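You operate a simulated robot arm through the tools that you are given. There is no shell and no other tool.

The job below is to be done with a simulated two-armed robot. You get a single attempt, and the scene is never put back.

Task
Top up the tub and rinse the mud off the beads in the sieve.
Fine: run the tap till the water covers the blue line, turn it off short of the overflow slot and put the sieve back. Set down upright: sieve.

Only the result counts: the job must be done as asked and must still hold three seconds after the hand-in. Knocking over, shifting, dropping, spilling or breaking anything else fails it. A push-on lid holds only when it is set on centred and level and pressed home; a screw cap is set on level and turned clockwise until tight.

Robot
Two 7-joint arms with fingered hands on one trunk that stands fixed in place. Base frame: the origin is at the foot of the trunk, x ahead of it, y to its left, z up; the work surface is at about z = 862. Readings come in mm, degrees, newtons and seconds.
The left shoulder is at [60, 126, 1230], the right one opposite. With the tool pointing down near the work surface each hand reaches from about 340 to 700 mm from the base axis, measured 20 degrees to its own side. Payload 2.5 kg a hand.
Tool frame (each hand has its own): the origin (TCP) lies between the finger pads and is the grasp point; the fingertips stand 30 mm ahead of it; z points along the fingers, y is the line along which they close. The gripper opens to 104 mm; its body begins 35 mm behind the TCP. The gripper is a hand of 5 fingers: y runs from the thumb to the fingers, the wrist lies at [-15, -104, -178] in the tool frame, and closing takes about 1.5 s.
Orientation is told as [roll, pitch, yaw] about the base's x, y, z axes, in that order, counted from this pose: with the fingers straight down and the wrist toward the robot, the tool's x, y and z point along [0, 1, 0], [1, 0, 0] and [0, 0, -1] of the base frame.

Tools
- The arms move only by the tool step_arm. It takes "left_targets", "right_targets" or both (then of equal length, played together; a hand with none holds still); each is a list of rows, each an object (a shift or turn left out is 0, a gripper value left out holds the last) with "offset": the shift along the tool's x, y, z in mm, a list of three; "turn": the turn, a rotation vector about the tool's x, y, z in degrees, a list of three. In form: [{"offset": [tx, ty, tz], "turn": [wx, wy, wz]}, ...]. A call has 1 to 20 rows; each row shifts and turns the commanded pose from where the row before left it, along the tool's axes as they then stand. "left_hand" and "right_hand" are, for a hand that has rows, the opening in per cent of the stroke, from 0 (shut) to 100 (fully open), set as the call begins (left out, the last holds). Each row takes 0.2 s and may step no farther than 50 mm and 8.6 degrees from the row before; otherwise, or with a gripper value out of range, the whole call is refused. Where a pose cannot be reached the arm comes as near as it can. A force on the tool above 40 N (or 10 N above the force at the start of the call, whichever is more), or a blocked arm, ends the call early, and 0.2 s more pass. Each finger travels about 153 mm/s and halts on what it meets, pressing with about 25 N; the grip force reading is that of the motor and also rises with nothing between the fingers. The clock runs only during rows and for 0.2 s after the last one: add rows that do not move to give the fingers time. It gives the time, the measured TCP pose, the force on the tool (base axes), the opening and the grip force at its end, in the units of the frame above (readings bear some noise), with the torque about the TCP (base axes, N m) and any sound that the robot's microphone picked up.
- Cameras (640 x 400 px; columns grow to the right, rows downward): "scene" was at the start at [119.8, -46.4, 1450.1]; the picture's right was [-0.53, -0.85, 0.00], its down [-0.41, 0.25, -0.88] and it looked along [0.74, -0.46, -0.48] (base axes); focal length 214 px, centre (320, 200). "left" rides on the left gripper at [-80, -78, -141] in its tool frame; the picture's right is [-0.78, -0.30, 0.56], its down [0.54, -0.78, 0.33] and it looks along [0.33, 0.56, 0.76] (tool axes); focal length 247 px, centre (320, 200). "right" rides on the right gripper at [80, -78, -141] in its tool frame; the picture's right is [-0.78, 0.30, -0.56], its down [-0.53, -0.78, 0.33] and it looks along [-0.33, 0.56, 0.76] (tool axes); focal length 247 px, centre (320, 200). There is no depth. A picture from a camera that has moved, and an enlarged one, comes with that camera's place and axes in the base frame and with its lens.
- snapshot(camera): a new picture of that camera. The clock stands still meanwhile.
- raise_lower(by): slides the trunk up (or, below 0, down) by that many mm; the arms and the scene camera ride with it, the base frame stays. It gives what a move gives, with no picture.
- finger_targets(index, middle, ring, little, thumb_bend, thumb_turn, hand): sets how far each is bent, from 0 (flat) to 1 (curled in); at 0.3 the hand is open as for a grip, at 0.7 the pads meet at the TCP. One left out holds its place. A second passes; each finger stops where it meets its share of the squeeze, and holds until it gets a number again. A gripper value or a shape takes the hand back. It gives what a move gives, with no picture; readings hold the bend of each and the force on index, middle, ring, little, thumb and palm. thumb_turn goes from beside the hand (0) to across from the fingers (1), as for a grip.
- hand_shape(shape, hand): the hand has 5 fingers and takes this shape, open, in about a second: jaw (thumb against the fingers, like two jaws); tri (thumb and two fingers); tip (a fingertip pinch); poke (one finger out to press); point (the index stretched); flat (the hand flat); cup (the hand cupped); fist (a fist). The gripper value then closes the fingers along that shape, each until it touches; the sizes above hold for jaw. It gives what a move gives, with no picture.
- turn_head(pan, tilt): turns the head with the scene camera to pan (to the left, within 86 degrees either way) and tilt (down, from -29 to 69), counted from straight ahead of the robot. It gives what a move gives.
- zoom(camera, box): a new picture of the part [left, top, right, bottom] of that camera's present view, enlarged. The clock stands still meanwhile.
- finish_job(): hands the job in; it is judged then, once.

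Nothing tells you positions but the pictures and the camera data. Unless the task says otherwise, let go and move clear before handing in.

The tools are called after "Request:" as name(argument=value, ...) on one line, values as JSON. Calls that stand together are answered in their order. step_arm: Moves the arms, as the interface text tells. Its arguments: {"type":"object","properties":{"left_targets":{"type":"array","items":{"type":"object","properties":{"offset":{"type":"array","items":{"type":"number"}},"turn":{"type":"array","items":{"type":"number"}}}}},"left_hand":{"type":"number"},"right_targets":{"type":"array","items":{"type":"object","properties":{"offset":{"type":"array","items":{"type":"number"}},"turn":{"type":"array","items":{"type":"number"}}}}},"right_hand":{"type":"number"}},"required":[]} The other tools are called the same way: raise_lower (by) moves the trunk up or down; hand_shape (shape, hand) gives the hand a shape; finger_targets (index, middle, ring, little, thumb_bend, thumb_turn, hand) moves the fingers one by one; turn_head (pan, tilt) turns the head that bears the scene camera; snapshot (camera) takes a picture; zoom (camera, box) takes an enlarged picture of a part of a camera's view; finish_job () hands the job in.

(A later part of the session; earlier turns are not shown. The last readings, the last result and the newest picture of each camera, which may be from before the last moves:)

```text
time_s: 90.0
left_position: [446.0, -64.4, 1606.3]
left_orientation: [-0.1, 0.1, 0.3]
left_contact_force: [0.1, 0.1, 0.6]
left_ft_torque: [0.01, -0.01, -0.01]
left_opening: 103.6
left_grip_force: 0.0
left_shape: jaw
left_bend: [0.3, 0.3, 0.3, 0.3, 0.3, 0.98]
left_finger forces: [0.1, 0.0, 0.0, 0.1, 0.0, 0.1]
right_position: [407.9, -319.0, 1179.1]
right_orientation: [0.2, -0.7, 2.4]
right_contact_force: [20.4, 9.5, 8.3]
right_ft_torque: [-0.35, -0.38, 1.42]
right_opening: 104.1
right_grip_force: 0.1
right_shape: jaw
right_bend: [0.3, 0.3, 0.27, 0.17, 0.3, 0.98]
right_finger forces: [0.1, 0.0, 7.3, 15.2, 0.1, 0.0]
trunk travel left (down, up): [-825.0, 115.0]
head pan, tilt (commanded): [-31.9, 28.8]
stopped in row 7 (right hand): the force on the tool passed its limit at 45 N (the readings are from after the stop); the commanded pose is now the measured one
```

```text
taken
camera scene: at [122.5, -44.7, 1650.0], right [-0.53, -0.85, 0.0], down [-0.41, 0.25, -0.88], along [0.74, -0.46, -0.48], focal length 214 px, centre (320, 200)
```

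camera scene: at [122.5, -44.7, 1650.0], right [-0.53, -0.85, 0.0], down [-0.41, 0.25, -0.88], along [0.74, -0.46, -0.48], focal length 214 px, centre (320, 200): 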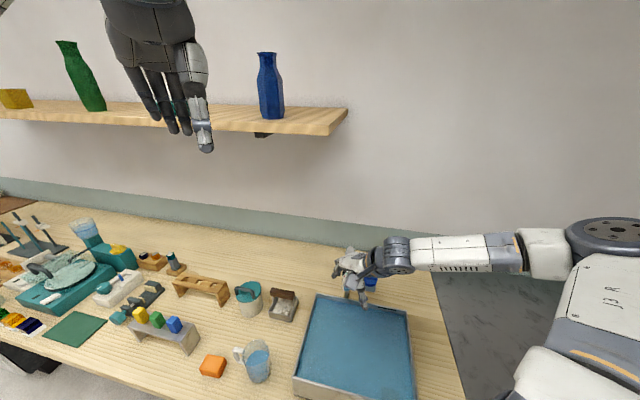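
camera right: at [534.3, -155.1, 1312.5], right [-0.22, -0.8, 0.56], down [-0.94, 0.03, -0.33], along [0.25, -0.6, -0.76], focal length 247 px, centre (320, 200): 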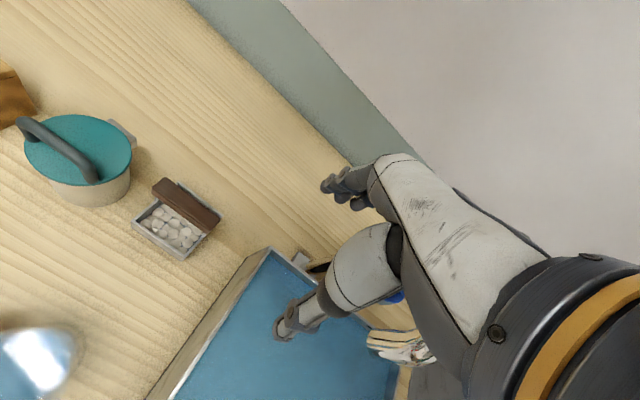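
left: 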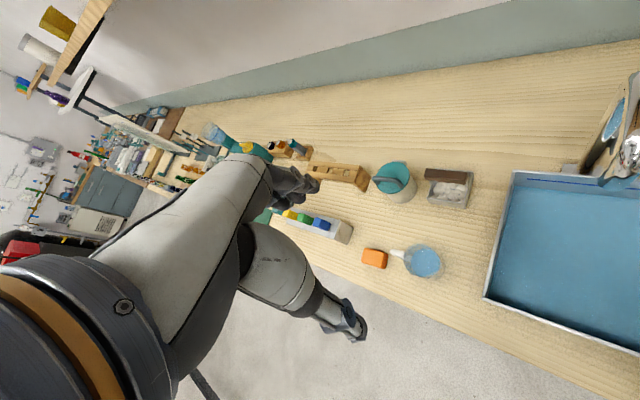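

My retract path crossed the tap: the ring and little fingers pressed against the gooseneck and the motion stopped. I'll look closely before backing off.

Request:
zoom(camera="scene", box=[310, 220, 430, 320])

Request:
snapshot(camera="right")

```text
4.00 times, centred on (370, 270) of scene
camera zoom: at [122.5, -44.7, 1650.0], right [-0.53, -0.85, 0.0], down [-0.41, 0.25, -0.88], along [0.74, -0.46, -0.48], focal length 858 px, centre (120, -80)
```

zoom: 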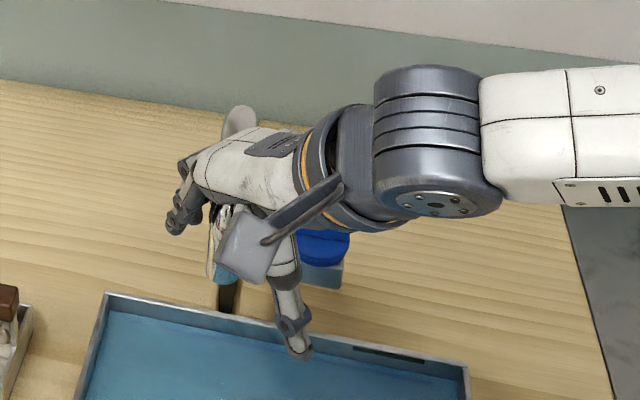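

```text
taken
camera right: at [326.5, -242.9, 1319.6], right [0.32, -0.76, 0.56], down [-0.75, -0.57, -0.34], along [0.58, -0.31, -0.76], focal length 247 px, centre (320, 200)
```

right: 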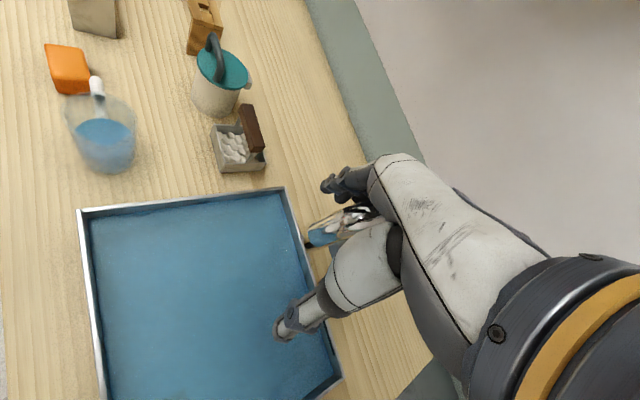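

The gooseneck is in the gap between thumb and fingers. I'll retrace the entry path forward-left, then lift well above the arch.

Request:
step_arm(right_targets=[{"offset": [4, 8, 0]}, {"offset": [8, 15, 0]}, {"offset": [16, 30, 0]}, {"offset": [16, 30, 0]}, {"offset": [8, 15, -20]}, {"offset": [0, 0, -35]}, {"offset": [0, 0, -35]}, {"offset": [0, 0, -35]}, {}])

Request:
snapshot(camera="scene")

Request:
zoom(camera="scene", box=[300, 220, 440, 340])

```text
time_s: 92.0
left_position: [443.6, -64.6, 1607.4]
left_orientation: [0.0, 0.1, 0.2]
left_contact_force: [0.0, -0.6, 0.7]
left_ft_torque: [0.01, 0.01, -0.01]
left_opening: 104.0
left_grip_force: 0.1
left_shape: jaw
left_bend: [0.3, 0.3, 0.3, 0.3, 0.3, 0.98]
left_finger forces: [0.1, 0.1, 0.0, 0.0, 0.0, 0.1]
right_position: [500.0, -269.5, 1301.0]
right_orientation: [0.1, 0.4, 1.8]
right_contact_force: [-0.4, -0.4, 0.3]
right_ft_torque: [0.0, 0.0, -0.02]
right_opening: 103.9
right_grip_force: 0.1
right_shape: jaw
right_bend: [0.3, 0.3, 0.3, 0.3, 0.3, 0.98]
right_finger forces: [0.1, 0.0, 0.1, 0.0, 0.0, 0.1]
trunk travel left (down, up): [-825.0, 115.0]
head pan, tilt (commanded): [-31.9, 28.8]
```

```text
taken
camera scene: at [120.0, -46.6, 1650.0], right [-0.53, -0.85, 0.0], down [-0.41, 0.25, -0.88], along [0.74, -0.46, -0.48], focal length 214 px, centre (320, 200)
```

scene: 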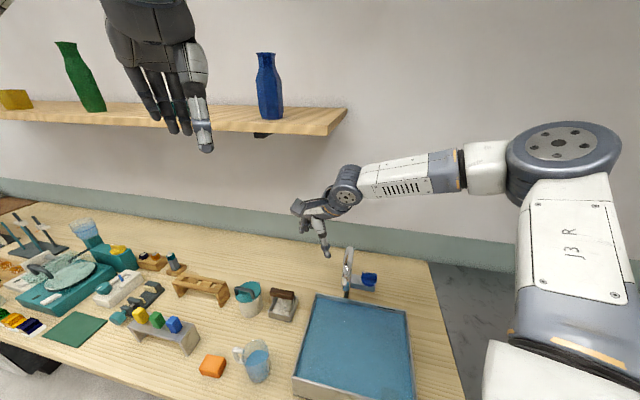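

```text
3.33 times, centred on (370, 280) of scene
camera zoom: at [120.0, -46.6, 1650.0], right [-0.53, -0.85, 0.0], down [-0.41, 0.25, -0.88], along [0.74, -0.46, -0.48], focal length 715 px, centre (153, -67)
```

zoom: 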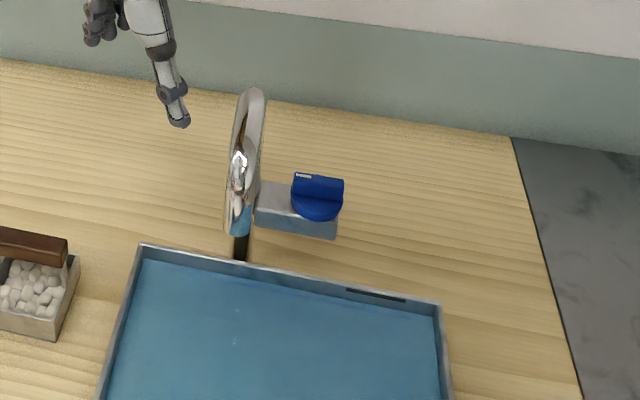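

The tap, knob and tub look undisturbed. I'll probe the right arm's reach in free air above the sieve from this posture, at yaw 0 and high up.

Request:
step_arm(right_targets=[{"offset": [0, 20, 0]}, {"offset": [0, 20, 0]}, {"offset": [0, 20, 0]}, {"offset": [0, 20, 0]}, {"offset": [0, 20, 0]}, {"offset": [0, 20, 0]}, {}])

Request:
snapshot(camera="scene")

```text
time_s: 93.6
left_position: [442.7, -66.5, 1606.4]
left_orientation: [0.0, 0.0, 0.2]
left_contact_force: [-0.5, 1.0, -0.9]
left_ft_torque: [-0.01, -0.01, -0.01]
left_opening: 103.8
left_grip_force: 0.1
left_shape: jaw
left_bend: [0.3, 0.3, 0.3, 0.3, 0.3, 0.98]
left_finger forces: [0.1, 0.0, 0.1, 0.0, 0.0, 0.0]
right_position: [618.2, -263.5, 1298.9]
right_orientation: [0.1, 0.4, 1.8]
right_contact_force: [-0.2, -0.3, 0.7]
right_ft_torque: [-0.02, -0.01, 0.01]
right_opening: 103.9
right_grip_force: 0.1
right_shape: jaw
right_bend: [0.3, 0.3, 0.3, 0.3, 0.3, 0.98]
right_finger forces: [0.0, 0.1, 0.1, 0.0, 0.0, 0.0]
trunk travel left (down, up): [-825.0, 115.0]
head pan, tilt (commanded): [-31.9, 28.8]
```

```text
taken
camera scene: at [119.3, -46.6, 1650.1], right [-0.53, -0.85, 0.0], down [-0.41, 0.25, -0.88], along [0.74, -0.46, -0.48], focal length 214 px, centre (320, 200)
```

scene: 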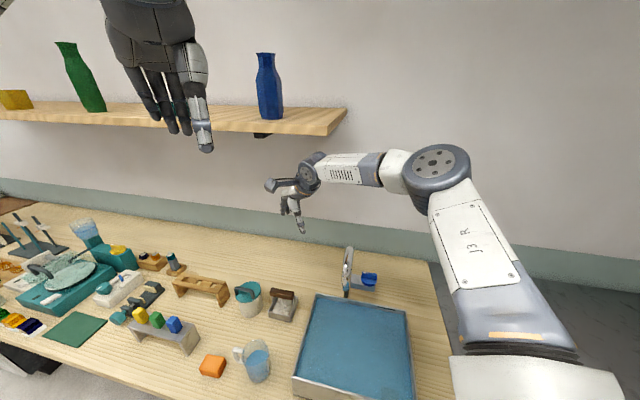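

Request:
step_arm(right_targets=[{"offset": [12, 8, 0]}, {"offset": [12, 8, 0]}, {"offset": [12, 8, 0]}, {"offset": [12, 8, 0]}, {"offset": [12, 4, 0]}, {}])

Request:
snapshot(camera="scene")

```text
time_s: 95.0
left_position: [444.4, -66.0, 1607.3]
left_orientation: [-0.1, 0.1, 0.2]
left_contact_force: [-0.4, 0.3, 1.3]
left_ft_torque: [-0.03, 0.02, -0.02]
left_opening: 103.6
left_grip_force: 0.0
left_shape: jaw
left_bend: [0.3, 0.3, 0.3, 0.3, 0.3, 0.98]
left_finger forces: [0.1, 0.0, 0.0, 0.0, 0.0, 0.1]
right_position: [625.9, -211.6, 1302.2]
right_orientation: [0.2, 0.2, 1.9]
right_contact_force: [-1.0, -0.3, -0.2]
right_ft_torque: [0.01, 0.02, -0.04]
right_opening: 103.9
right_grip_force: 0.1
right_shape: jaw
right_bend: [0.3, 0.3, 0.3, 0.3, 0.3, 0.98]
right_finger forces: [0.0, 0.0, 0.0, 0.0, 0.0, 0.0]
right hand out of reach, approached as far as the arm can: row 3, 4, 5
trunk travel left (down, up): [-825.0, 115.0]
head pan, tilt (commanded): [-31.9, 28.8]
```

```text
taken
camera scene: at [119.8, -46.5, 1650.1], right [-0.53, -0.85, 0.0], down [-0.41, 0.25, -0.88], along [0.74, -0.46, -0.48], focal length 214 px, centre (320, 200)
```

scene: 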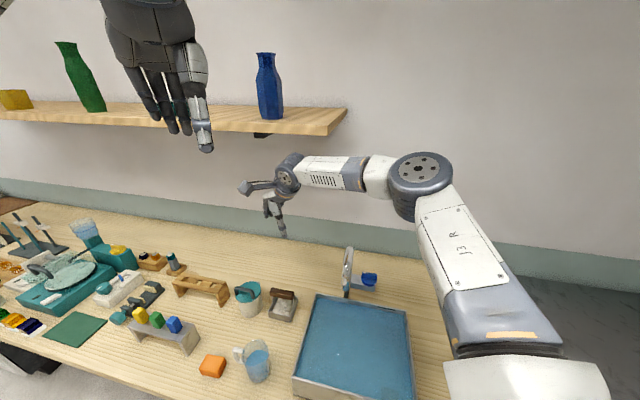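

The elbow pins at the same spot again, so this looks like a flipped shoulder branch. I'll go back toward the home pose high up, then lower the hand close to the body so the elbow can drop, and re-extend low in front of the spout.

Request:
step_arm(right_targets=[{"offset": [0, 0, -30]}, {"offset": [0, 0, -30]}, {"offset": [0, 0, -30]}, {"offset": [0, 0, -30]}, {"offset": [-26, -38, -11]}, {"offset": [-26, -38, -11]}, {"offset": [-26, -38, -11]}, {"offset": [-26, -38, -11]}, {"offset": [-26, -38, -11]}, {"offset": [-26, -38, -11]}, {"offset": [-26, -38, -11]}, {"offset": [-26, -38, -11]}, {}])

Request:
snapshot(camera="scene")

```text
time_s: 97.8
left_position: [443.3, -64.8, 1605.8]
left_orientation: [-0.1, 0.2, 0.3]
left_contact_force: [0.9, 0.8, 0.6]
left_ft_torque: [0.03, 0.03, 0.01]
left_opening: 103.8
left_grip_force: 0.1
left_shape: jaw
left_bend: [0.3, 0.3, 0.3, 0.3, 0.3, 0.98]
left_finger forces: [0.0, 0.1, 0.0, 0.0, 0.0, 0.2]
right_position: [324.9, -432.5, 1506.5]
right_orientation: [0.1, 0.5, 1.8]
right_contact_force: [-0.1, 0.1, 0.4]
right_ft_torque: [-0.02, 0.01, -0.01]
right_opening: 103.8
right_grip_force: 0.0
right_shape: jaw
right_bend: [0.3, 0.3, 0.3, 0.3, 0.3, 0.98]
right_finger forces: [0.1, 0.0, 0.0, 0.0, 0.0, 0.0]
right hand out of reach, approached as far as the arm can: row 3, 4
trunk travel left (down, up): [-825.0, 115.0]
head pan, tilt (commanded): [-31.9, 28.8]
```

```text
taken
camera scene: at [120.3, -45.9, 1650.0], right [-0.53, -0.85, 0.0], down [-0.41, 0.25, -0.88], along [0.74, -0.46, -0.48], focal length 214 px, centre (320, 200)
```

scene: 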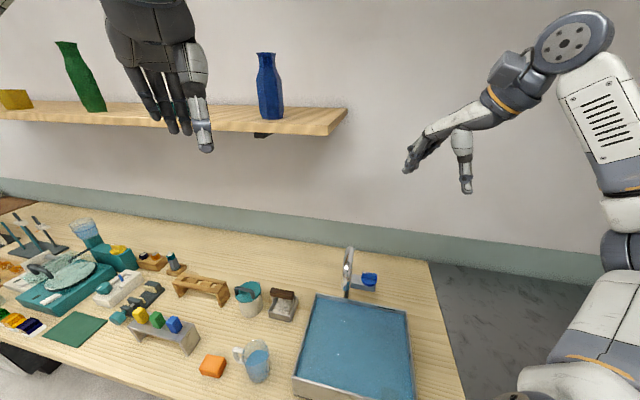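

The arm is back in the home-like posture, with the elbow out and the forearm pointing up. I'll lower the hand straight down in stages and watch the elbow.

Request:
step_arm(right_targets=[{"offset": [0, 0, 30]}, {"offset": [0, 0, 30]}, {"offset": [0, 0, 30]}, {"offset": [0, 0, 30]}, {"offset": [0, 0, 30]}, {"offset": [0, 0, 30]}, {"offset": [0, 0, 30]}, {"offset": [0, 0, 30]}, {"offset": [0, 0, 30]}, {}])

Request:
snapshot(camera="scene")

```text
time_s: 100.0
left_position: [443.2, -65.8, 1606.6]
left_orientation: [-0.1, 0.0, 0.1]
left_contact_force: [0.2, -0.2, 0.6]
left_ft_torque: [-0.01, 0.01, 0.01]
left_opening: 103.9
left_grip_force: 0.2
left_shape: jaw
left_bend: [0.3, 0.3, 0.3, 0.3, 0.3, 0.98]
left_finger forces: [0.1, 0.0, 0.1, 0.1, 0.0, 0.1]
right_position: [321.1, -434.3, 1237.0]
right_orientation: [0.3, 0.4, 1.8]
right_contact_force: [-0.1, 0.3, -0.3]
right_ft_torque: [0.0, 0.01, 0.0]
right_opening: 103.8
right_grip_force: 0.0
right_shape: jaw
right_bend: [0.3, 0.3, 0.3, 0.3, 0.3, 0.98]
right_finger forces: [0.0, 0.0, 0.1, 0.0, 0.1, 0.0]
trunk travel left (down, up): [-825.0, 115.0]
head pan, tilt (commanded): [-31.9, 28.8]
```

```text
taken
camera scene: at [119.9, -46.3, 1650.1], right [-0.53, -0.85, 0.0], down [-0.41, 0.25, -0.88], along [0.74, -0.46, -0.48], focal length 214 px, centre (320, 200)
```

scene: 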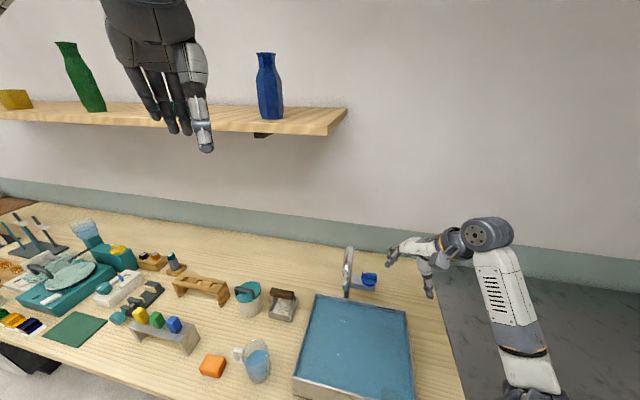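

The elbow has now dropped low, which is the branch I wanted. I'll swing left along the near side, staying clear of the spout, then forward toward the sieve.

Request:
step_arm(right_targets=[{"offset": [30, -2, 5]}, {"offset": [30, -2, 5]}, {"offset": [30, -2, 5]}, {"offset": [30, -2, 5]}, {"offset": [28, 26, 8]}, {"offset": [28, 26, 8]}, {"offset": [28, 26, 8]}, {"offset": [28, 26, 8]}, {"offset": [28, 26, 8]}, {}])

Request:
snapshot(camera="scene")

```text
time_s: 102.2
left_position: [444.0, -65.8, 1607.5]
left_orientation: [0.0, 0.1, 0.2]
left_contact_force: [-0.5, -0.7, 1.1]
left_ft_torque: [-0.02, -0.03, -0.04]
left_opening: 103.6
left_grip_force: 0.0
left_shape: jaw
left_bend: [0.3, 0.3, 0.3, 0.3, 0.3, 0.98]
left_finger forces: [0.0, 0.1, 0.1, 0.1, 0.0, 0.0]
right_position: [430.8, -167.9, 1177.5]
right_orientation: [0.2, 0.3, 1.9]
right_contact_force: [0.8, -0.1, -0.2]
right_ft_torque: [0.01, -0.04, 0.05]
right_opening: 104.2
right_grip_force: 0.1
right_shape: jaw
right_bend: [0.3, 0.3, 0.3, 0.3, 0.3, 0.98]
right_finger forces: [0.0, 0.0, 0.1, 0.0, 0.0, 0.1]
trunk travel left (down, up): [-825.0, 115.0]
head pan, tilt (commanded): [-31.9, 28.8]
```

```text
taken
camera scene: at [119.3, -46.9, 1650.1], right [-0.53, -0.85, 0.0], down [-0.41, 0.25, -0.88], along [0.74, -0.46, -0.48], focal length 214 px, centre (320, 200)
```

scene: 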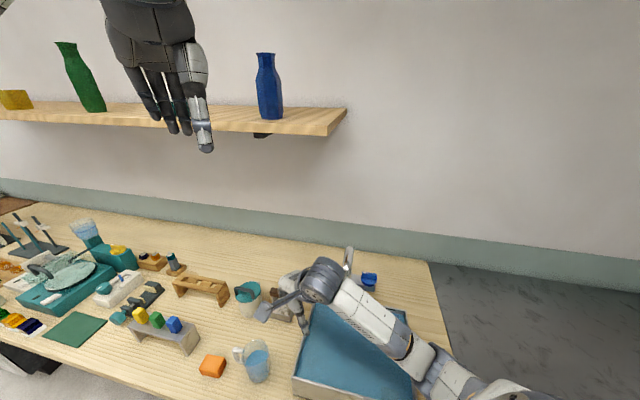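

This posture is good. Now I'll yaw to −45 here, then move over the sieve.

Request:
step_arm(right_targets=[{"turn": [0, 0, 7.8]}, {"turn": [0, 0, 7.8]}, {"turn": [0, 0, 7.8]}, {"turn": [0, 0, 7.8]}, {"turn": [0, 0, 7.8]}, {"turn": [0, 0, 7.8]}, {}])

Request:
step_arm(right_targets=[{"offset": [22, 28, 0]}, {"offset": [22, 28, 0]}, {"offset": [22, 28, 0]}, {"offset": [22, 28, 0]}, {"offset": [22, 28, 0]}, {"offset": [22, 28, 0]}, {}])

Request:
snapshot(camera="scene")

Request:
snapshot(camera="right")

```text
time_s: 103.8
left_position: [443.0, -65.5, 1607.5]
left_orientation: [0.1, 0.1, 0.2]
left_contact_force: [0.2, -0.9, 0.0]
left_ft_torque: [0.02, 0.02, -0.02]
left_opening: 103.9
left_grip_force: 0.1
left_shape: jaw
left_bend: [0.3, 0.3, 0.3, 0.3, 0.3, 0.98]
left_finger forces: [0.0, 0.1, 0.1, 0.0, 0.1, 0.1]
right_position: [433.5, -169.3, 1178.8]
right_orientation: [0.0, 0.3, -45.1]
right_contact_force: [0.0, -0.4, 0.2]
right_ft_torque: [0.02, 0.04, -0.02]
right_opening: 104.1
right_grip_force: 0.1
right_shape: jaw
right_bend: [0.3, 0.3, 0.3, 0.3, 0.3, 0.98]
right_finger forces: [0.0, 0.1, 0.1, 0.0, 0.0, 0.0]
trunk travel left (down, up): [-825.0, 115.0]
head pan, tilt (commanded): [-31.9, 28.8]
```

```text
time_s: 105.4
left_position: [442.9, -65.0, 1606.3]
left_orientation: [-0.1, 0.0, 0.1]
left_contact_force: [0.7, 0.0, -0.5]
left_ft_torque: [-0.04, -0.02, -0.03]
left_opening: 103.9
left_grip_force: 0.0
left_shape: jaw
left_bend: [0.3, 0.3, 0.3, 0.3, 0.3, 0.98]
left_finger forces: [0.1, 0.2, 0.0, 0.0, 0.0, 0.1]
right_position: [644.4, -192.2, 1173.8]
right_orientation: [0.0, 0.3, -45.1]
right_contact_force: [-0.2, 0.6, -0.7]
right_ft_torque: [0.0, 0.03, 0.01]
right_opening: 104.2
right_grip_force: 0.0
right_shape: jaw
right_bend: [0.3, 0.3, 0.3, 0.3, 0.3, 0.98]
right_finger forces: [0.1, 0.0, 0.1, 0.0, 0.0, 0.0]
trunk travel left (down, up): [-825.0, 115.0]
head pan, tilt (commanded): [-31.9, 28.8]
```

```text
taken
camera scene: at [119.3, -46.4, 1650.1], right [-0.53, -0.85, 0.0], down [-0.41, 0.25, -0.88], along [0.74, -0.46, -0.48], focal length 214 px, centre (320, 200)
```

scene: 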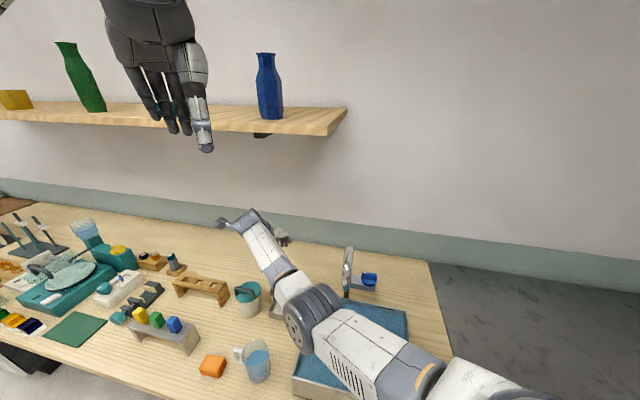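

```text
taken
camera right: at [646.8, -80.4, 1315.7], right [-0.34, -0.76, 0.56], down [-0.93, 0.17, -0.33], along [0.15, -0.63, -0.76], focal length 247 px, centre (320, 200)
```

right: 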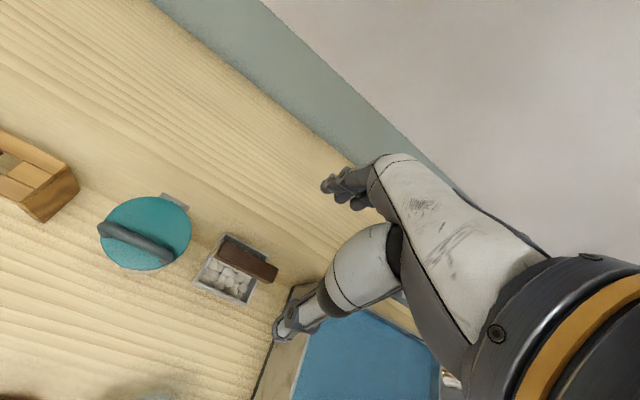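

Now the right hand reaches above the sieve with the right orientation. I'll zoom to refine the bar position, then lower the trunk.

Request:
zoom(camera="right", box=[180, 210, 300, 330])

Request:
raise_lower(by=-120)

Request:
snapshot(camera="scene")

Request:
snapshot(camera="right")

```text
3.33 times, centred on (240, 270) of right
camera zoom: at [646.8, -80.4, 1315.7], right [-0.34, -0.76, 0.56], down [-0.93, 0.17, -0.33], along [0.15, -0.63, -0.76], focal length 823 px, centre (587, -33)
```

zoom: 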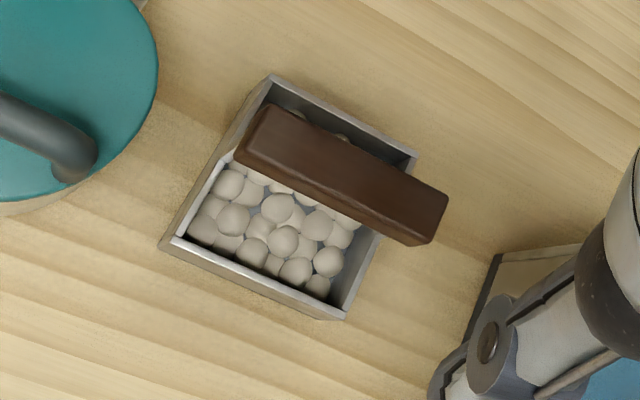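

```text
time_s: 106.9
left_position: [442.9, -66.0, 1486.5]
left_orientation: [0.0, 0.1, 0.1]
left_contact_force: [-0.1, 0.3, 0.0]
left_ft_torque: [-0.01, -0.02, 0.02]
left_opening: 103.8
left_grip_force: 0.1
left_shape: jaw
left_bend: [0.3, 0.3, 0.3, 0.3, 0.3, 0.98]
left_finger forces: [0.0, 0.1, 0.0, 0.0, 0.1, 0.0]
right_position: [644.1, -191.3, 1052.2]
right_orientation: [-0.1, 0.4, -45.0]
right_contact_force: [0.2, 0.2, -0.5]
right_ft_torque: [-0.02, 0.03, 0.0]
right_opening: 104.2
right_grip_force: 0.1
right_shape: jaw
right_bend: [0.3, 0.3, 0.3, 0.3, 0.3, 0.98]
right_finger forces: [0.0, 0.0, 0.0, 0.0, 0.0, 0.0]
trunk travel left (down, up): [-705.0, 235.0]
head pan, tilt (commanded): [-31.9, 28.8]
```

```text
taken
camera scene: at [119.7, -46.4, 1530.1], right [-0.53, -0.85, 0.0], down [-0.41, 0.25, -0.88], along [0.74, -0.46, -0.48], focal length 214 px, centre (320, 200)
```

scene: 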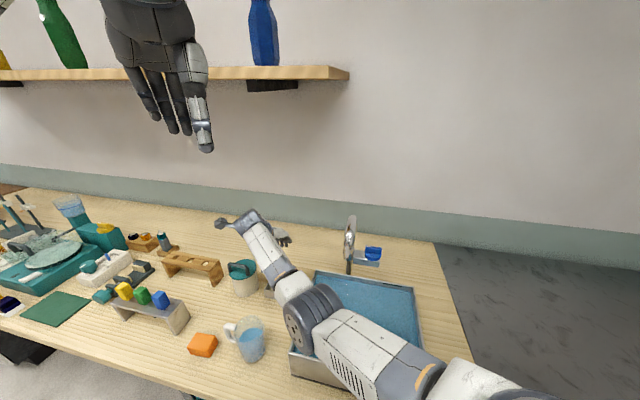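

```text
taken
camera right: at [646.8, -80.4, 1195.0], right [-0.34, -0.76, 0.56], down [-0.93, 0.17, -0.33], along [0.15, -0.63, -0.76], focal length 247 px, centre (320, 200)
```

right: 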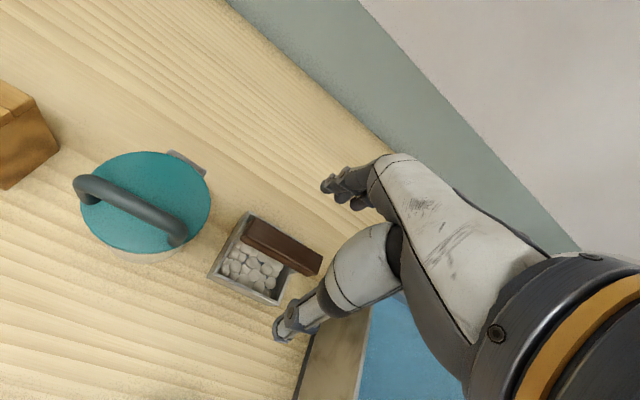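

The bar centre is confirmed at about (652, −209), along 45°. I'll centre the hand over it and descend partway.

Request:
step_arm(right_targets=[{"offset": [1, 6, 0]}, {"offset": [1, 6, 0]}, {"offset": [1, 5, 0]}, {"offset": [0, 0, 15]}, {"offset": [0, 0, 15]}, {"offset": [0, 0, 15]}, {}, {}])

Request:
snapshot(camera="right")

Request:
zoom(camera="scene", box=[210, 190, 330, 310])

```text
time_s: 108.7
left_position: [443.6, -65.8, 1486.7]
left_orientation: [-0.1, 0.2, 0.3]
left_contact_force: [0.5, 2.1, -0.9]
left_ft_torque: [0.02, 0.02, 0.01]
left_opening: 103.9
left_grip_force: 0.1
left_shape: jaw
left_bend: [0.3, 0.3, 0.3, 0.3, 0.3, 0.98]
left_finger forces: [0.1, 0.0, 0.0, 0.0, 0.0, 0.1]
right_position: [657.4, -201.7, 1007.5]
right_orientation: [-0.1, 0.4, -44.9]
right_contact_force: [-0.6, 0.1, -0.3]
right_ft_torque: [0.02, 0.02, -0.03]
right_opening: 104.0
right_grip_force: 0.0
right_shape: jaw
right_bend: [0.3, 0.3, 0.3, 0.3, 0.3, 0.98]
right_finger forces: [0.0, 0.1, 0.1, 0.0, 0.1, 0.0]
trunk travel left (down, up): [-705.0, 235.0]
head pan, tilt (commanded): [-31.9, 28.8]
```

```text
taken
camera right: at [660.7, -90.4, 1148.6], right [-0.34, -0.76, 0.56], down [-0.93, 0.17, -0.33], along [0.15, -0.63, -0.76], focal length 247 px, centre (320, 200)
```

right: 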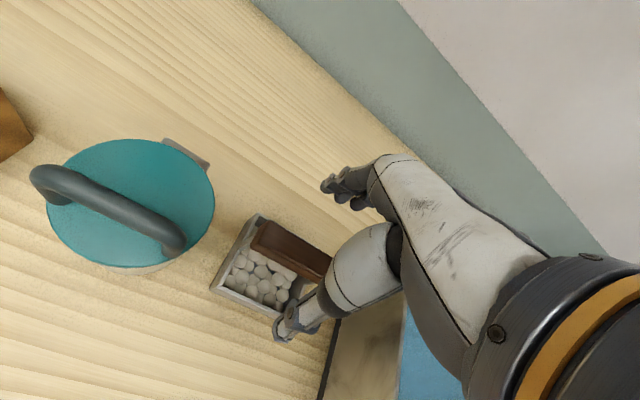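

```text
3.33 times, centred on (270, 250) of scene
camera zoom: at [119.9, -46.4, 1530.0], right [-0.53, -0.85, 0.0], down [-0.41, 0.25, -0.88], along [0.74, -0.46, -0.48], focal length 715 px, centre (487, 33)
```

zoom: 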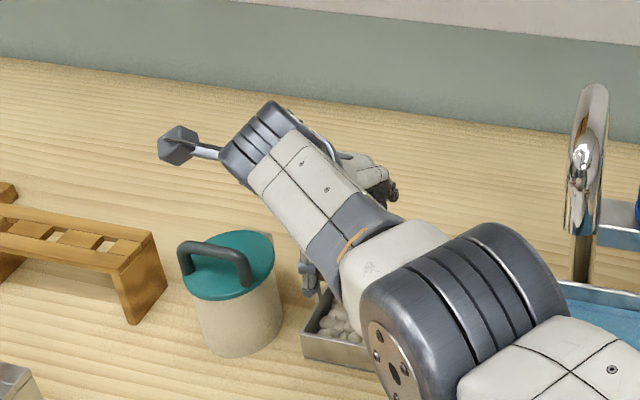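

The bar is aligned under the hand. I'll descend the last 55 mm with the fingers straddling the bar.

Request:
step_arm(right_targets=[{"offset": [0, 0, 14]}, {"offset": [0, 0, 14]}, {"offset": [0, 0, 14]}, {"offset": [0, 0, 12]}, {}, {}])

Request:
zoom(camera="right", box=[180, 150, 380, 350])

Request:
zoom(camera="left", box=[320, 80, 560, 320])

```text
time_s: 110.1
left_position: [444.1, -65.2, 1487.6]
left_orientation: [-0.1, 0.0, 0.2]
left_contact_force: [-0.5, -0.9, 0.1]
left_ft_torque: [0.02, 0.04, 0.04]
left_opening: 103.7
left_grip_force: 0.2
left_shape: jaw
left_bend: [0.3, 0.3, 0.3, 0.3, 0.3, 0.98]
left_finger forces: [0.0, 0.0, 0.0, 0.1, 0.0, 0.0]
right_position: [643.2, -205.6, 956.5]
right_orientation: [-0.2, 0.4, -45.0]
right_contact_force: [0.0, -0.1, 0.2]
right_ft_torque: [0.0, -0.01, 0.01]
right_opening: 104.3
right_grip_force: 0.0
right_shape: jaw
right_bend: [0.3, 0.3, 0.3, 0.3, 0.3, 0.98]
right_finger forces: [0.0, 0.1, 0.0, 0.1, 0.0, 0.0]
right hand out of reach, approached as far as the arm can: row 1, 2, 4
trunk travel left (down, up): [-705.0, 235.0]
head pan, tilt (commanded): [-31.9, 28.8]
```

```text
2.00 times, centred on (280, 250) of right
camera zoom: at [646.4, -94.8, 1098.7], right [-0.34, -0.76, 0.56], down [-0.93, 0.17, -0.33], along [0.15, -0.63, -0.76], focal length 494 px, centre (400, 100)
```

zoom: 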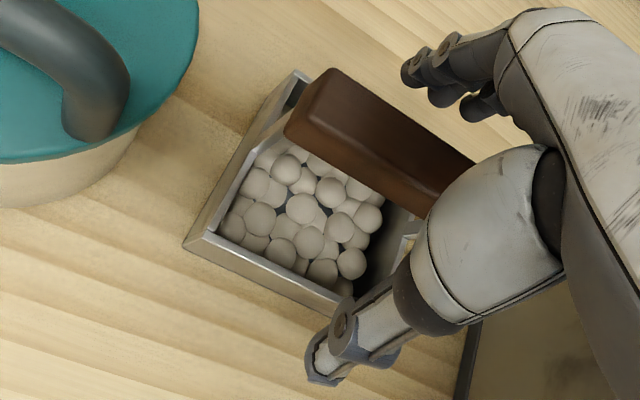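

```text
1.67 times, centred on (440, 200) of left
camera zoom: at [367.7, -144.9, 1628.6], right [-0.29, -0.78, -0.56], down [-0.78, 0.53, -0.33], along [0.55, 0.33, -0.76], focal length 412 px, centre (120, 200)
```

zoom: 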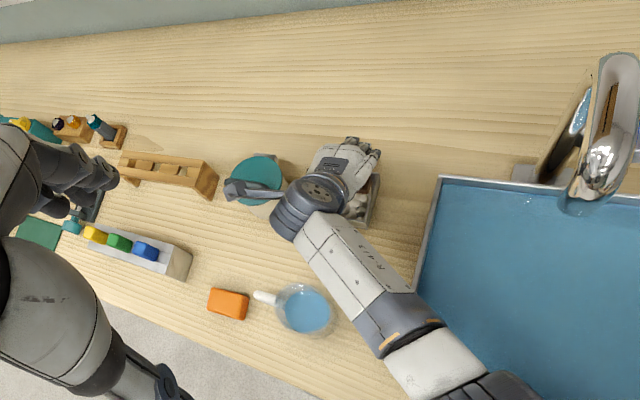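

The straight-down pose is at the arm's reach limit with the trunk this high, and the hand slid back about 15 mm without touching anything. I'll raise the arm 70 mm and lower the trunk 70 mm to regain reach.

Request:
step_arm(right_targets=[{"offset": [0, 0, -20]}, {"offset": [0, 0, -25]}, {"offset": [0, 0, -25]}, {}, {}])

```text
time_s: 111.3
left_position: [442.1, -65.2, 1487.8]
left_orientation: [-0.1, 0.1, 0.2]
left_contact_force: [0.2, -0.4, -0.8]
left_ft_torque: [0.02, 0.01, 0.05]
left_opening: 103.6
left_grip_force: 0.1
left_shape: jaw
left_bend: [0.3, 0.3, 0.3, 0.3, 0.3, 0.98]
left_finger forces: [0.0, 0.1, 0.0, 0.1, 0.1, 0.0]
right_position: [642.0, -203.7, 1026.6]
right_orientation: [-0.1, 0.3, -45.0]
right_contact_force: [-0.1, 0.1, 0.6]
right_ft_torque: [0.03, 0.02, 0.0]
right_opening: 103.7
right_grip_force: 0.1
right_shape: jaw
right_bend: [0.3, 0.3, 0.3, 0.3, 0.3, 0.98]
right_finger forces: [0.0, 0.0, 0.0, 0.0, 0.1, 0.0]
trunk travel left (down, up): [-705.0, 235.0]
head pan, tilt (commanded): [-31.9, 28.8]
```

Request:
step_arm(right_targets=[{"offset": [4, 3.5, 0]}, {"offset": [4, 3.5, 0]}, {"offset": [4, 3.5, 0]}, {}])

Request:
raise_lower(by=-40)

Request:
snapshot(camera="left")

Request:
zoom(camera="right", box=[180, 150, 380, 350])

```text
time_s: 112.3
left_position: [443.4, -66.5, 1486.8]
left_orientation: [-0.2, 0.1, 0.3]
left_contact_force: [-0.3, 0.4, -0.3]
left_ft_torque: [0.01, 0.01, -0.01]
left_opening: 103.9
left_grip_force: 0.1
left_shape: jaw
left_bend: [0.3, 0.3, 0.3, 0.3, 0.3, 0.98]
left_finger forces: [0.1, 0.0, 0.0, 0.1, 0.1, 0.0]
right_position: [656.8, -204.3, 1028.1]
right_orientation: [-0.1, 0.4, -45.0]
right_contact_force: [0.9, 0.1, 0.2]
right_ft_torque: [-0.03, 0.02, 0.0]
right_opening: 103.9
right_grip_force: 0.0
right_shape: jaw
right_bend: [0.3, 0.3, 0.3, 0.3, 0.3, 0.98]
right_finger forces: [0.0, 0.0, 0.0, 0.0, 0.0, 0.1]
trunk travel left (down, up): [-705.0, 235.0]
head pan, tilt (commanded): [-31.9, 28.8]
```

```text
time_s: 113.2
left_position: [444.6, -65.6, 1446.6]
left_orientation: [-0.1, 0.2, 0.2]
left_contact_force: [-0.2, -0.2, -0.2]
left_ft_torque: [-0.04, 0.02, 0.0]
left_opening: 103.6
left_grip_force: 0.1
left_shape: jaw
left_bend: [0.3, 0.3, 0.3, 0.3, 0.3, 0.98]
left_finger forces: [0.0, 0.1, 0.1, 0.0, 0.0, 0.0]
right_position: [656.3, -203.9, 987.4]
right_orientation: [0.0, 0.4, -45.0]
right_contact_force: [0.1, -0.3, -0.7]
right_ft_torque: [0.02, 0.03, 0.01]
right_opening: 104.0
right_grip_force: 0.1
right_shape: jaw
right_bend: [0.3, 0.3, 0.3, 0.3, 0.3, 0.98]
right_finger forces: [0.0, 0.1, 0.0, 0.1, 0.1, 0.0]
trunk travel left (down, up): [-665.0, 275.0]
head pan, tilt (commanded): [-31.9, 28.8]
```

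```text
taken
camera left: at [367.5, -144.8, 1588.7], right [-0.29, -0.78, -0.56], down [-0.78, 0.53, -0.33], along [0.55, 0.33, -0.76], focal length 247 px, centre (320, 200)
```

left: 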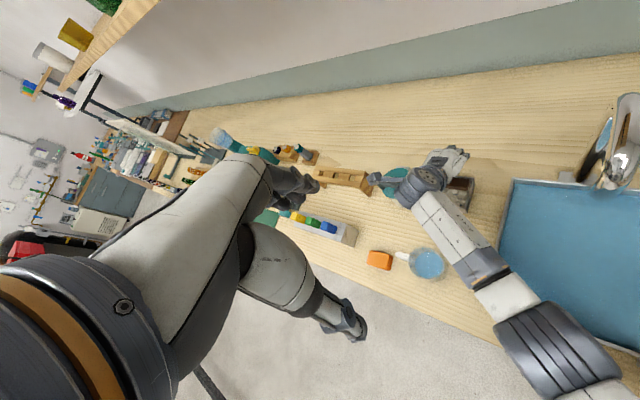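

```text
2.00 times, centred on (280, 250) of right
camera zoom: at [659.7, -93.7, 1128.6], right [-0.34, -0.76, 0.56], down [-0.93, 0.17, -0.33], along [0.15, -0.63, -0.76], focal length 494 px, centre (400, 100)
```

zoom: 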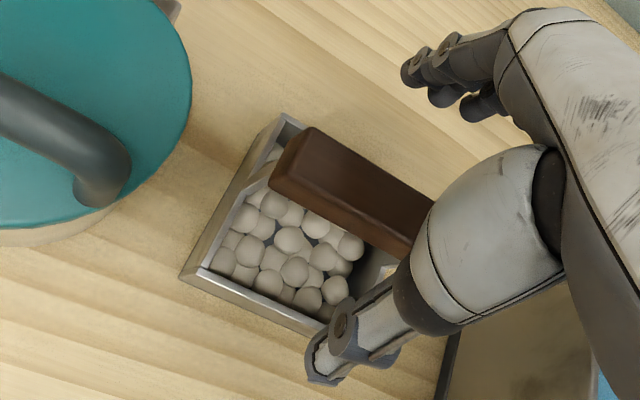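

Aligned at left 320, away 608. I'll lower the trunk another 35 mm to bring the pads level with the bar.

Request:
raise_lower(by=-35)

Request:
zoom(camera="right", box=[180, 150, 380, 350])

Request:
zoom(camera="scene", box=[210, 190, 330, 330])

```text
time_s: 113.9
left_position: [443.2, -65.8, 1412.6]
left_orientation: [-0.1, 0.1, 0.2]
left_contact_force: [0.9, 0.2, -0.2]
left_ft_torque: [0.03, 0.02, 0.04]
left_opening: 103.9
left_grip_force: 0.0
left_shape: jaw
left_bend: [0.3, 0.3, 0.3, 0.3, 0.3, 0.98]
left_finger forces: [0.1, 0.0, 0.1, 0.0, 0.0, 0.0]
right_position: [656.2, -205.0, 951.6]
right_orientation: [0.0, 0.3, -45.0]
right_contact_force: [-0.9, 1.1, -0.1]
right_ft_torque: [-0.01, 0.01, 0.01]
right_opening: 103.8
right_grip_force: 0.2
right_shape: jaw
right_bend: [0.3, 0.3, 0.3, 0.3, 0.3, 0.98]
right_finger forces: [0.0, 0.0, 0.0, 0.1, 0.0, 0.1]
trunk travel left (down, up): [-630.0, 310.0]
head pan, tilt (commanded): [-31.9, 28.8]
```

```text
2.00 times, centred on (280, 250) of right
camera zoom: at [659.7, -93.7, 1093.6], right [-0.34, -0.76, 0.56], down [-0.93, 0.17, -0.33], along [0.15, -0.63, -0.76], focal length 494 px, centre (400, 100)
```

zoom: 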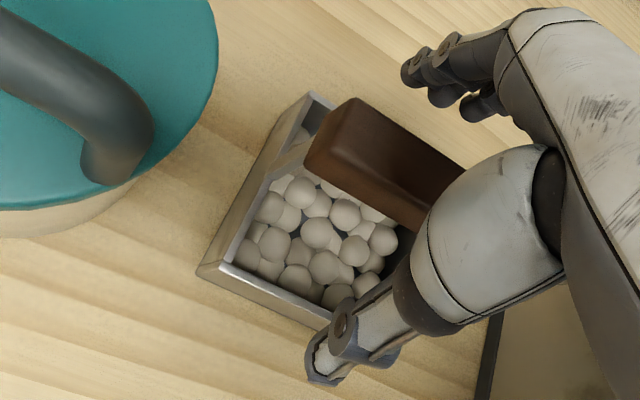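

```text
2.86 times, centred on (270, 260) of scene
camera zoom: at [119.6, -46.4, 1455.0], right [-0.53, -0.85, 0.0], down [-0.41, 0.25, -0.88], along [0.74, -0.46, -0.48], focal length 613 px, centre (463, 29)
```

zoom: 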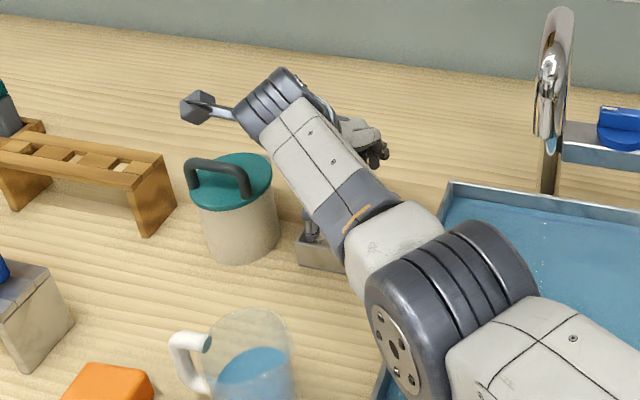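

The bar lies between the thumb and the fingers. Closing the hand on it.

Request:
step_arm(right_targets=[{}, {}, {}, {}, {}, {}, {}, {}, {}, {}], right_hand=0)

Request:
zoom(camera="right", box=[180, 150, 380, 350])

Request:
zoom(camera="left", box=[380, 120, 520, 240])

```text
time_s: 116.1
left_position: [443.8, -65.1, 1411.2]
left_orientation: [0.0, 0.1, 0.3]
left_contact_force: [0.0, 0.5, 0.1]
left_ft_torque: [-0.01, -0.02, 0.01]
left_opening: 103.9
left_grip_force: 0.0
left_shape: jaw
left_bend: [0.3, 0.3, 0.3, 0.3, 0.3, 0.98]
left_finger forces: [0.0, 0.0, 0.0, 0.0, 0.0, 0.0]
right_position: [657.1, -205.4, 952.6]
right_orientation: [0.0, 0.4, -44.9]
right_contact_force: [0.1, 0.3, -2.8]
right_ft_torque: [0.0, 0.04, 0.02]
right_opening: 16.6
right_grip_force: 25.5
right_shape: jaw
right_bend: [0.73, 0.72, 0.65, 0.71, 0.78, 1.0]
right_finger forces: [11.3, 2.3, 2.1, 1.5, 17.8, 0.1]
trunk travel left (down, up): [-630.0, 310.0]
head pan, tilt (commanded): [-31.9, 28.8]
```

```text
2.00 times, centred on (280, 250) of right
camera zoom: at [660.0, -93.8, 1093.4], right [-0.34, -0.76, 0.56], down [-0.93, 0.17, -0.33], along [0.15, -0.63, -0.76], focal length 494 px, centre (400, 100)
```

zoom: 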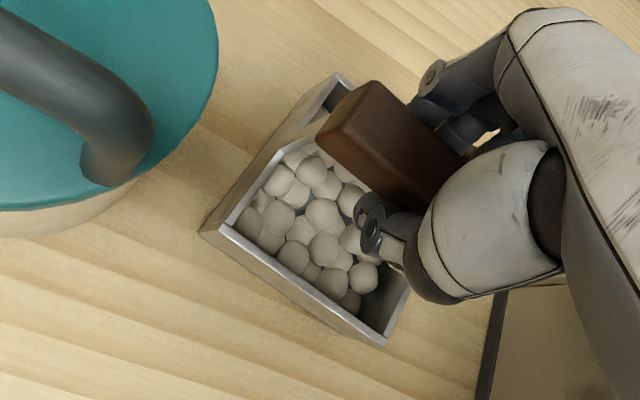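

```text
3.33 times, centred on (450, 180) of left
camera zoom: at [368.0, -144.9, 1553.5], right [-0.29, -0.78, -0.56], down [-0.78, 0.53, -0.33], along [0.55, 0.33, -0.76], focal length 823 px, centre (-113, 267)
```

zoom: 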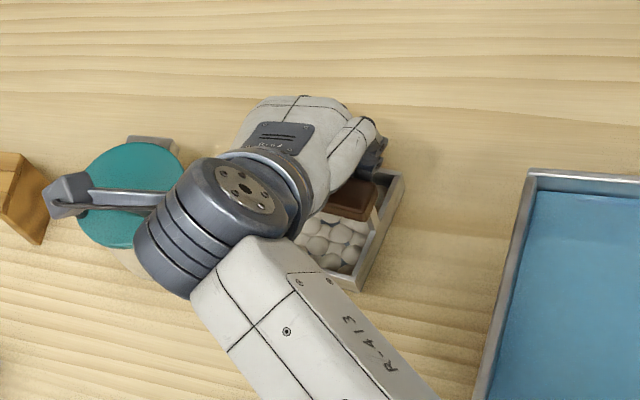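

The bar is gripped at 25 N. The sieve turned about 8° clockwise as the fingers closed, which I'll correct when setting it down. Now a small test lift.

Request:
step_arm(right_targets=[{"offset": [0, 0, -4]}, {"offset": [0, 0, -5]}, {"offset": [0, 0, -6]}, {"offset": [0, 0, -7]}, {"offset": [0, 0, -8]}, {}])

Request:
zoom(camera="right", box=[180, 150, 380, 350])

Request:
zoom(camera="left", box=[380, 120, 520, 240])

Request:
zoom(camera="scene", box=[210, 190, 330, 330])

```text
time_s: 117.5
left_position: [443.2, -65.5, 1412.0]
left_orientation: [-0.1, 0.1, 0.1]
left_contact_force: [0.4, 0.0, -0.1]
left_ft_torque: [-0.02, 0.0, 0.01]
left_opening: 103.9
left_grip_force: 0.0
left_shape: jaw
left_bend: [0.3, 0.3, 0.3, 0.3, 0.3, 0.98]
left_finger forces: [0.1, 0.0, 0.0, 0.0, 0.1, 0.1]
right_position: [655.7, -205.1, 982.7]
right_orientation: [-0.1, 0.4, -45.0]
right_contact_force: [-0.2, -0.4, -3.0]
right_ft_torque: [0.02, -0.02, 0.02]
right_opening: 16.4
right_grip_force: 25.5
right_shape: jaw
right_bend: [0.74, 0.72, 0.65, 0.71, 0.78, 1.0]
right_finger forces: [11.9, 2.0, 2.1, 1.4, 18.2, 0.1]
trunk travel left (down, up): [-630.0, 310.0]
head pan, tilt (commanded): [-31.9, 28.8]
```

```text
2.00 times, centred on (280, 250) of right
camera zoom: at [659.2, -93.3, 1124.1], right [-0.34, -0.76, 0.56], down [-0.93, 0.17, -0.33], along [0.15, -0.63, -0.76], focal length 494 px, centre (400, 100)
```

zoom: 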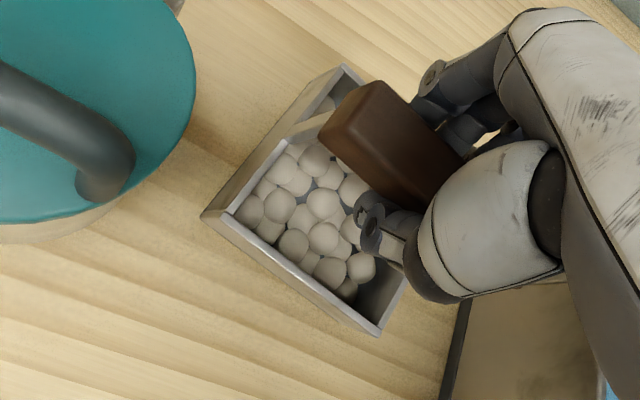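

```text
3.33 times, centred on (450, 180) of left
camera zoom: at [368.1, -145.0, 1553.5], right [-0.29, -0.78, -0.56], down [-0.78, 0.53, -0.33], along [0.55, 0.33, -0.76], focal length 823 px, centre (-113, 267)
```

zoom: 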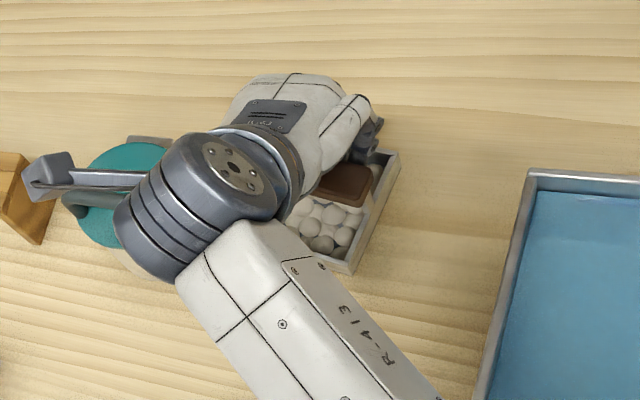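

```text
2.86 times, centred on (270, 260) of scene
camera zoom: at [120.2, -46.5, 1455.0], right [-0.53, -0.85, 0.0], down [-0.41, 0.25, -0.88], along [0.74, -0.46, -0.48], focal length 613 px, centre (463, 29)
```

zoom: 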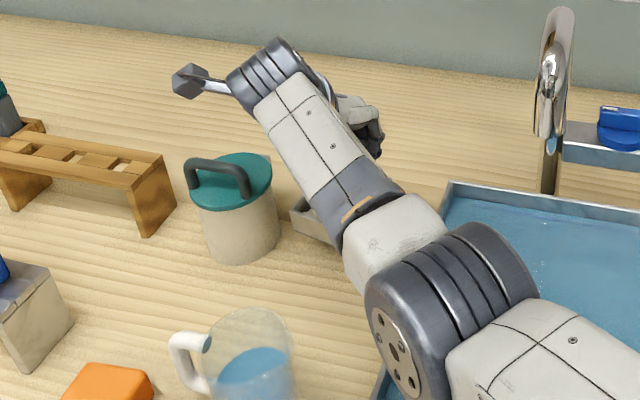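

The sieve hangs level, at about 3 N. I'll raise the trunk 200 mm so the sieve clears everything and the elbow stays above the tub rim when I move in.

Request:
raise_lower(by=200)

Request:
snapshot(camera="scene")

Request:
snapshot(camera="right")

```text
time_s: 119.7
left_position: [443.5, -66.5, 1610.4]
left_orientation: [-0.2, 0.2, 0.2]
left_contact_force: [-0.3, -0.5, -0.4]
left_ft_torque: [0.0, -0.02, 0.0]
left_opening: 103.7
left_grip_force: 0.0
left_shape: jaw
left_bend: [0.3, 0.3, 0.3, 0.3, 0.3, 0.98]
left_finger forces: [0.0, 0.1, 0.1, 0.1, 0.0, 0.1]
right_position: [655.5, -204.5, 1182.4]
right_orientation: [-0.1, 0.4, -45.0]
right_contact_force: [0.7, -0.4, -2.8]
right_ft_torque: [0.02, -0.02, 0.01]
right_opening: 16.4
right_grip_force: 24.6
right_shape: jaw
right_bend: [0.74, 0.72, 0.65, 0.71, 0.78, 1.0]
right_finger forces: [12.1, 1.8, 2.2, 1.4, 18.0, 0.1]
trunk travel left (down, up): [-830.0, 110.0]
head pan, tilt (commanded): [-31.9, 28.8]
```

```text
taken
camera scene: at [120.3, -46.5, 1655.0], right [-0.53, -0.85, 0.0], down [-0.41, 0.25, -0.88], along [0.74, -0.46, -0.48], focal length 214 px, centre (320, 200)
```

scene: 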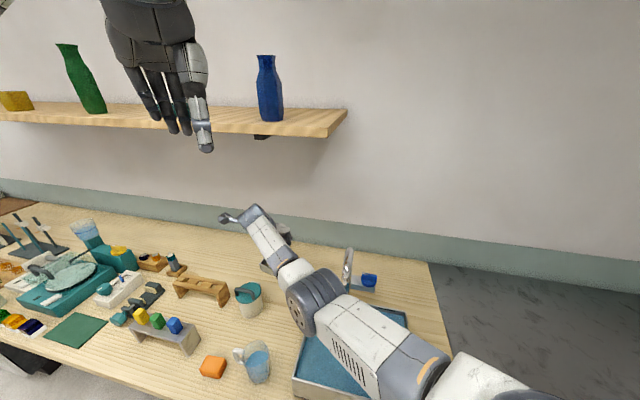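

```text
taken
camera right: at [659.3, -93.3, 1324.0], right [-0.34, -0.76, 0.56], down [-0.93, 0.17, -0.33], along [0.15, -0.63, -0.76], focal length 247 px, centre (320, 200)
```

right: 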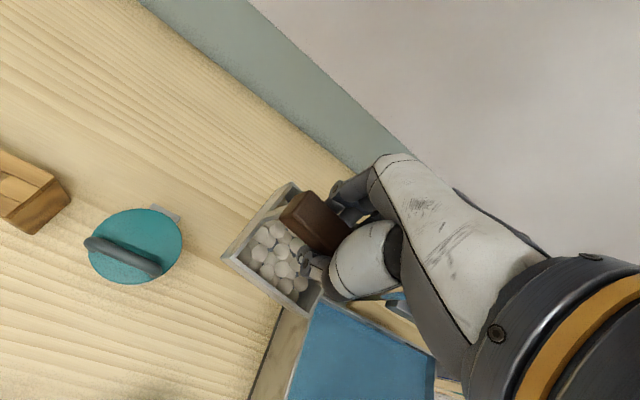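

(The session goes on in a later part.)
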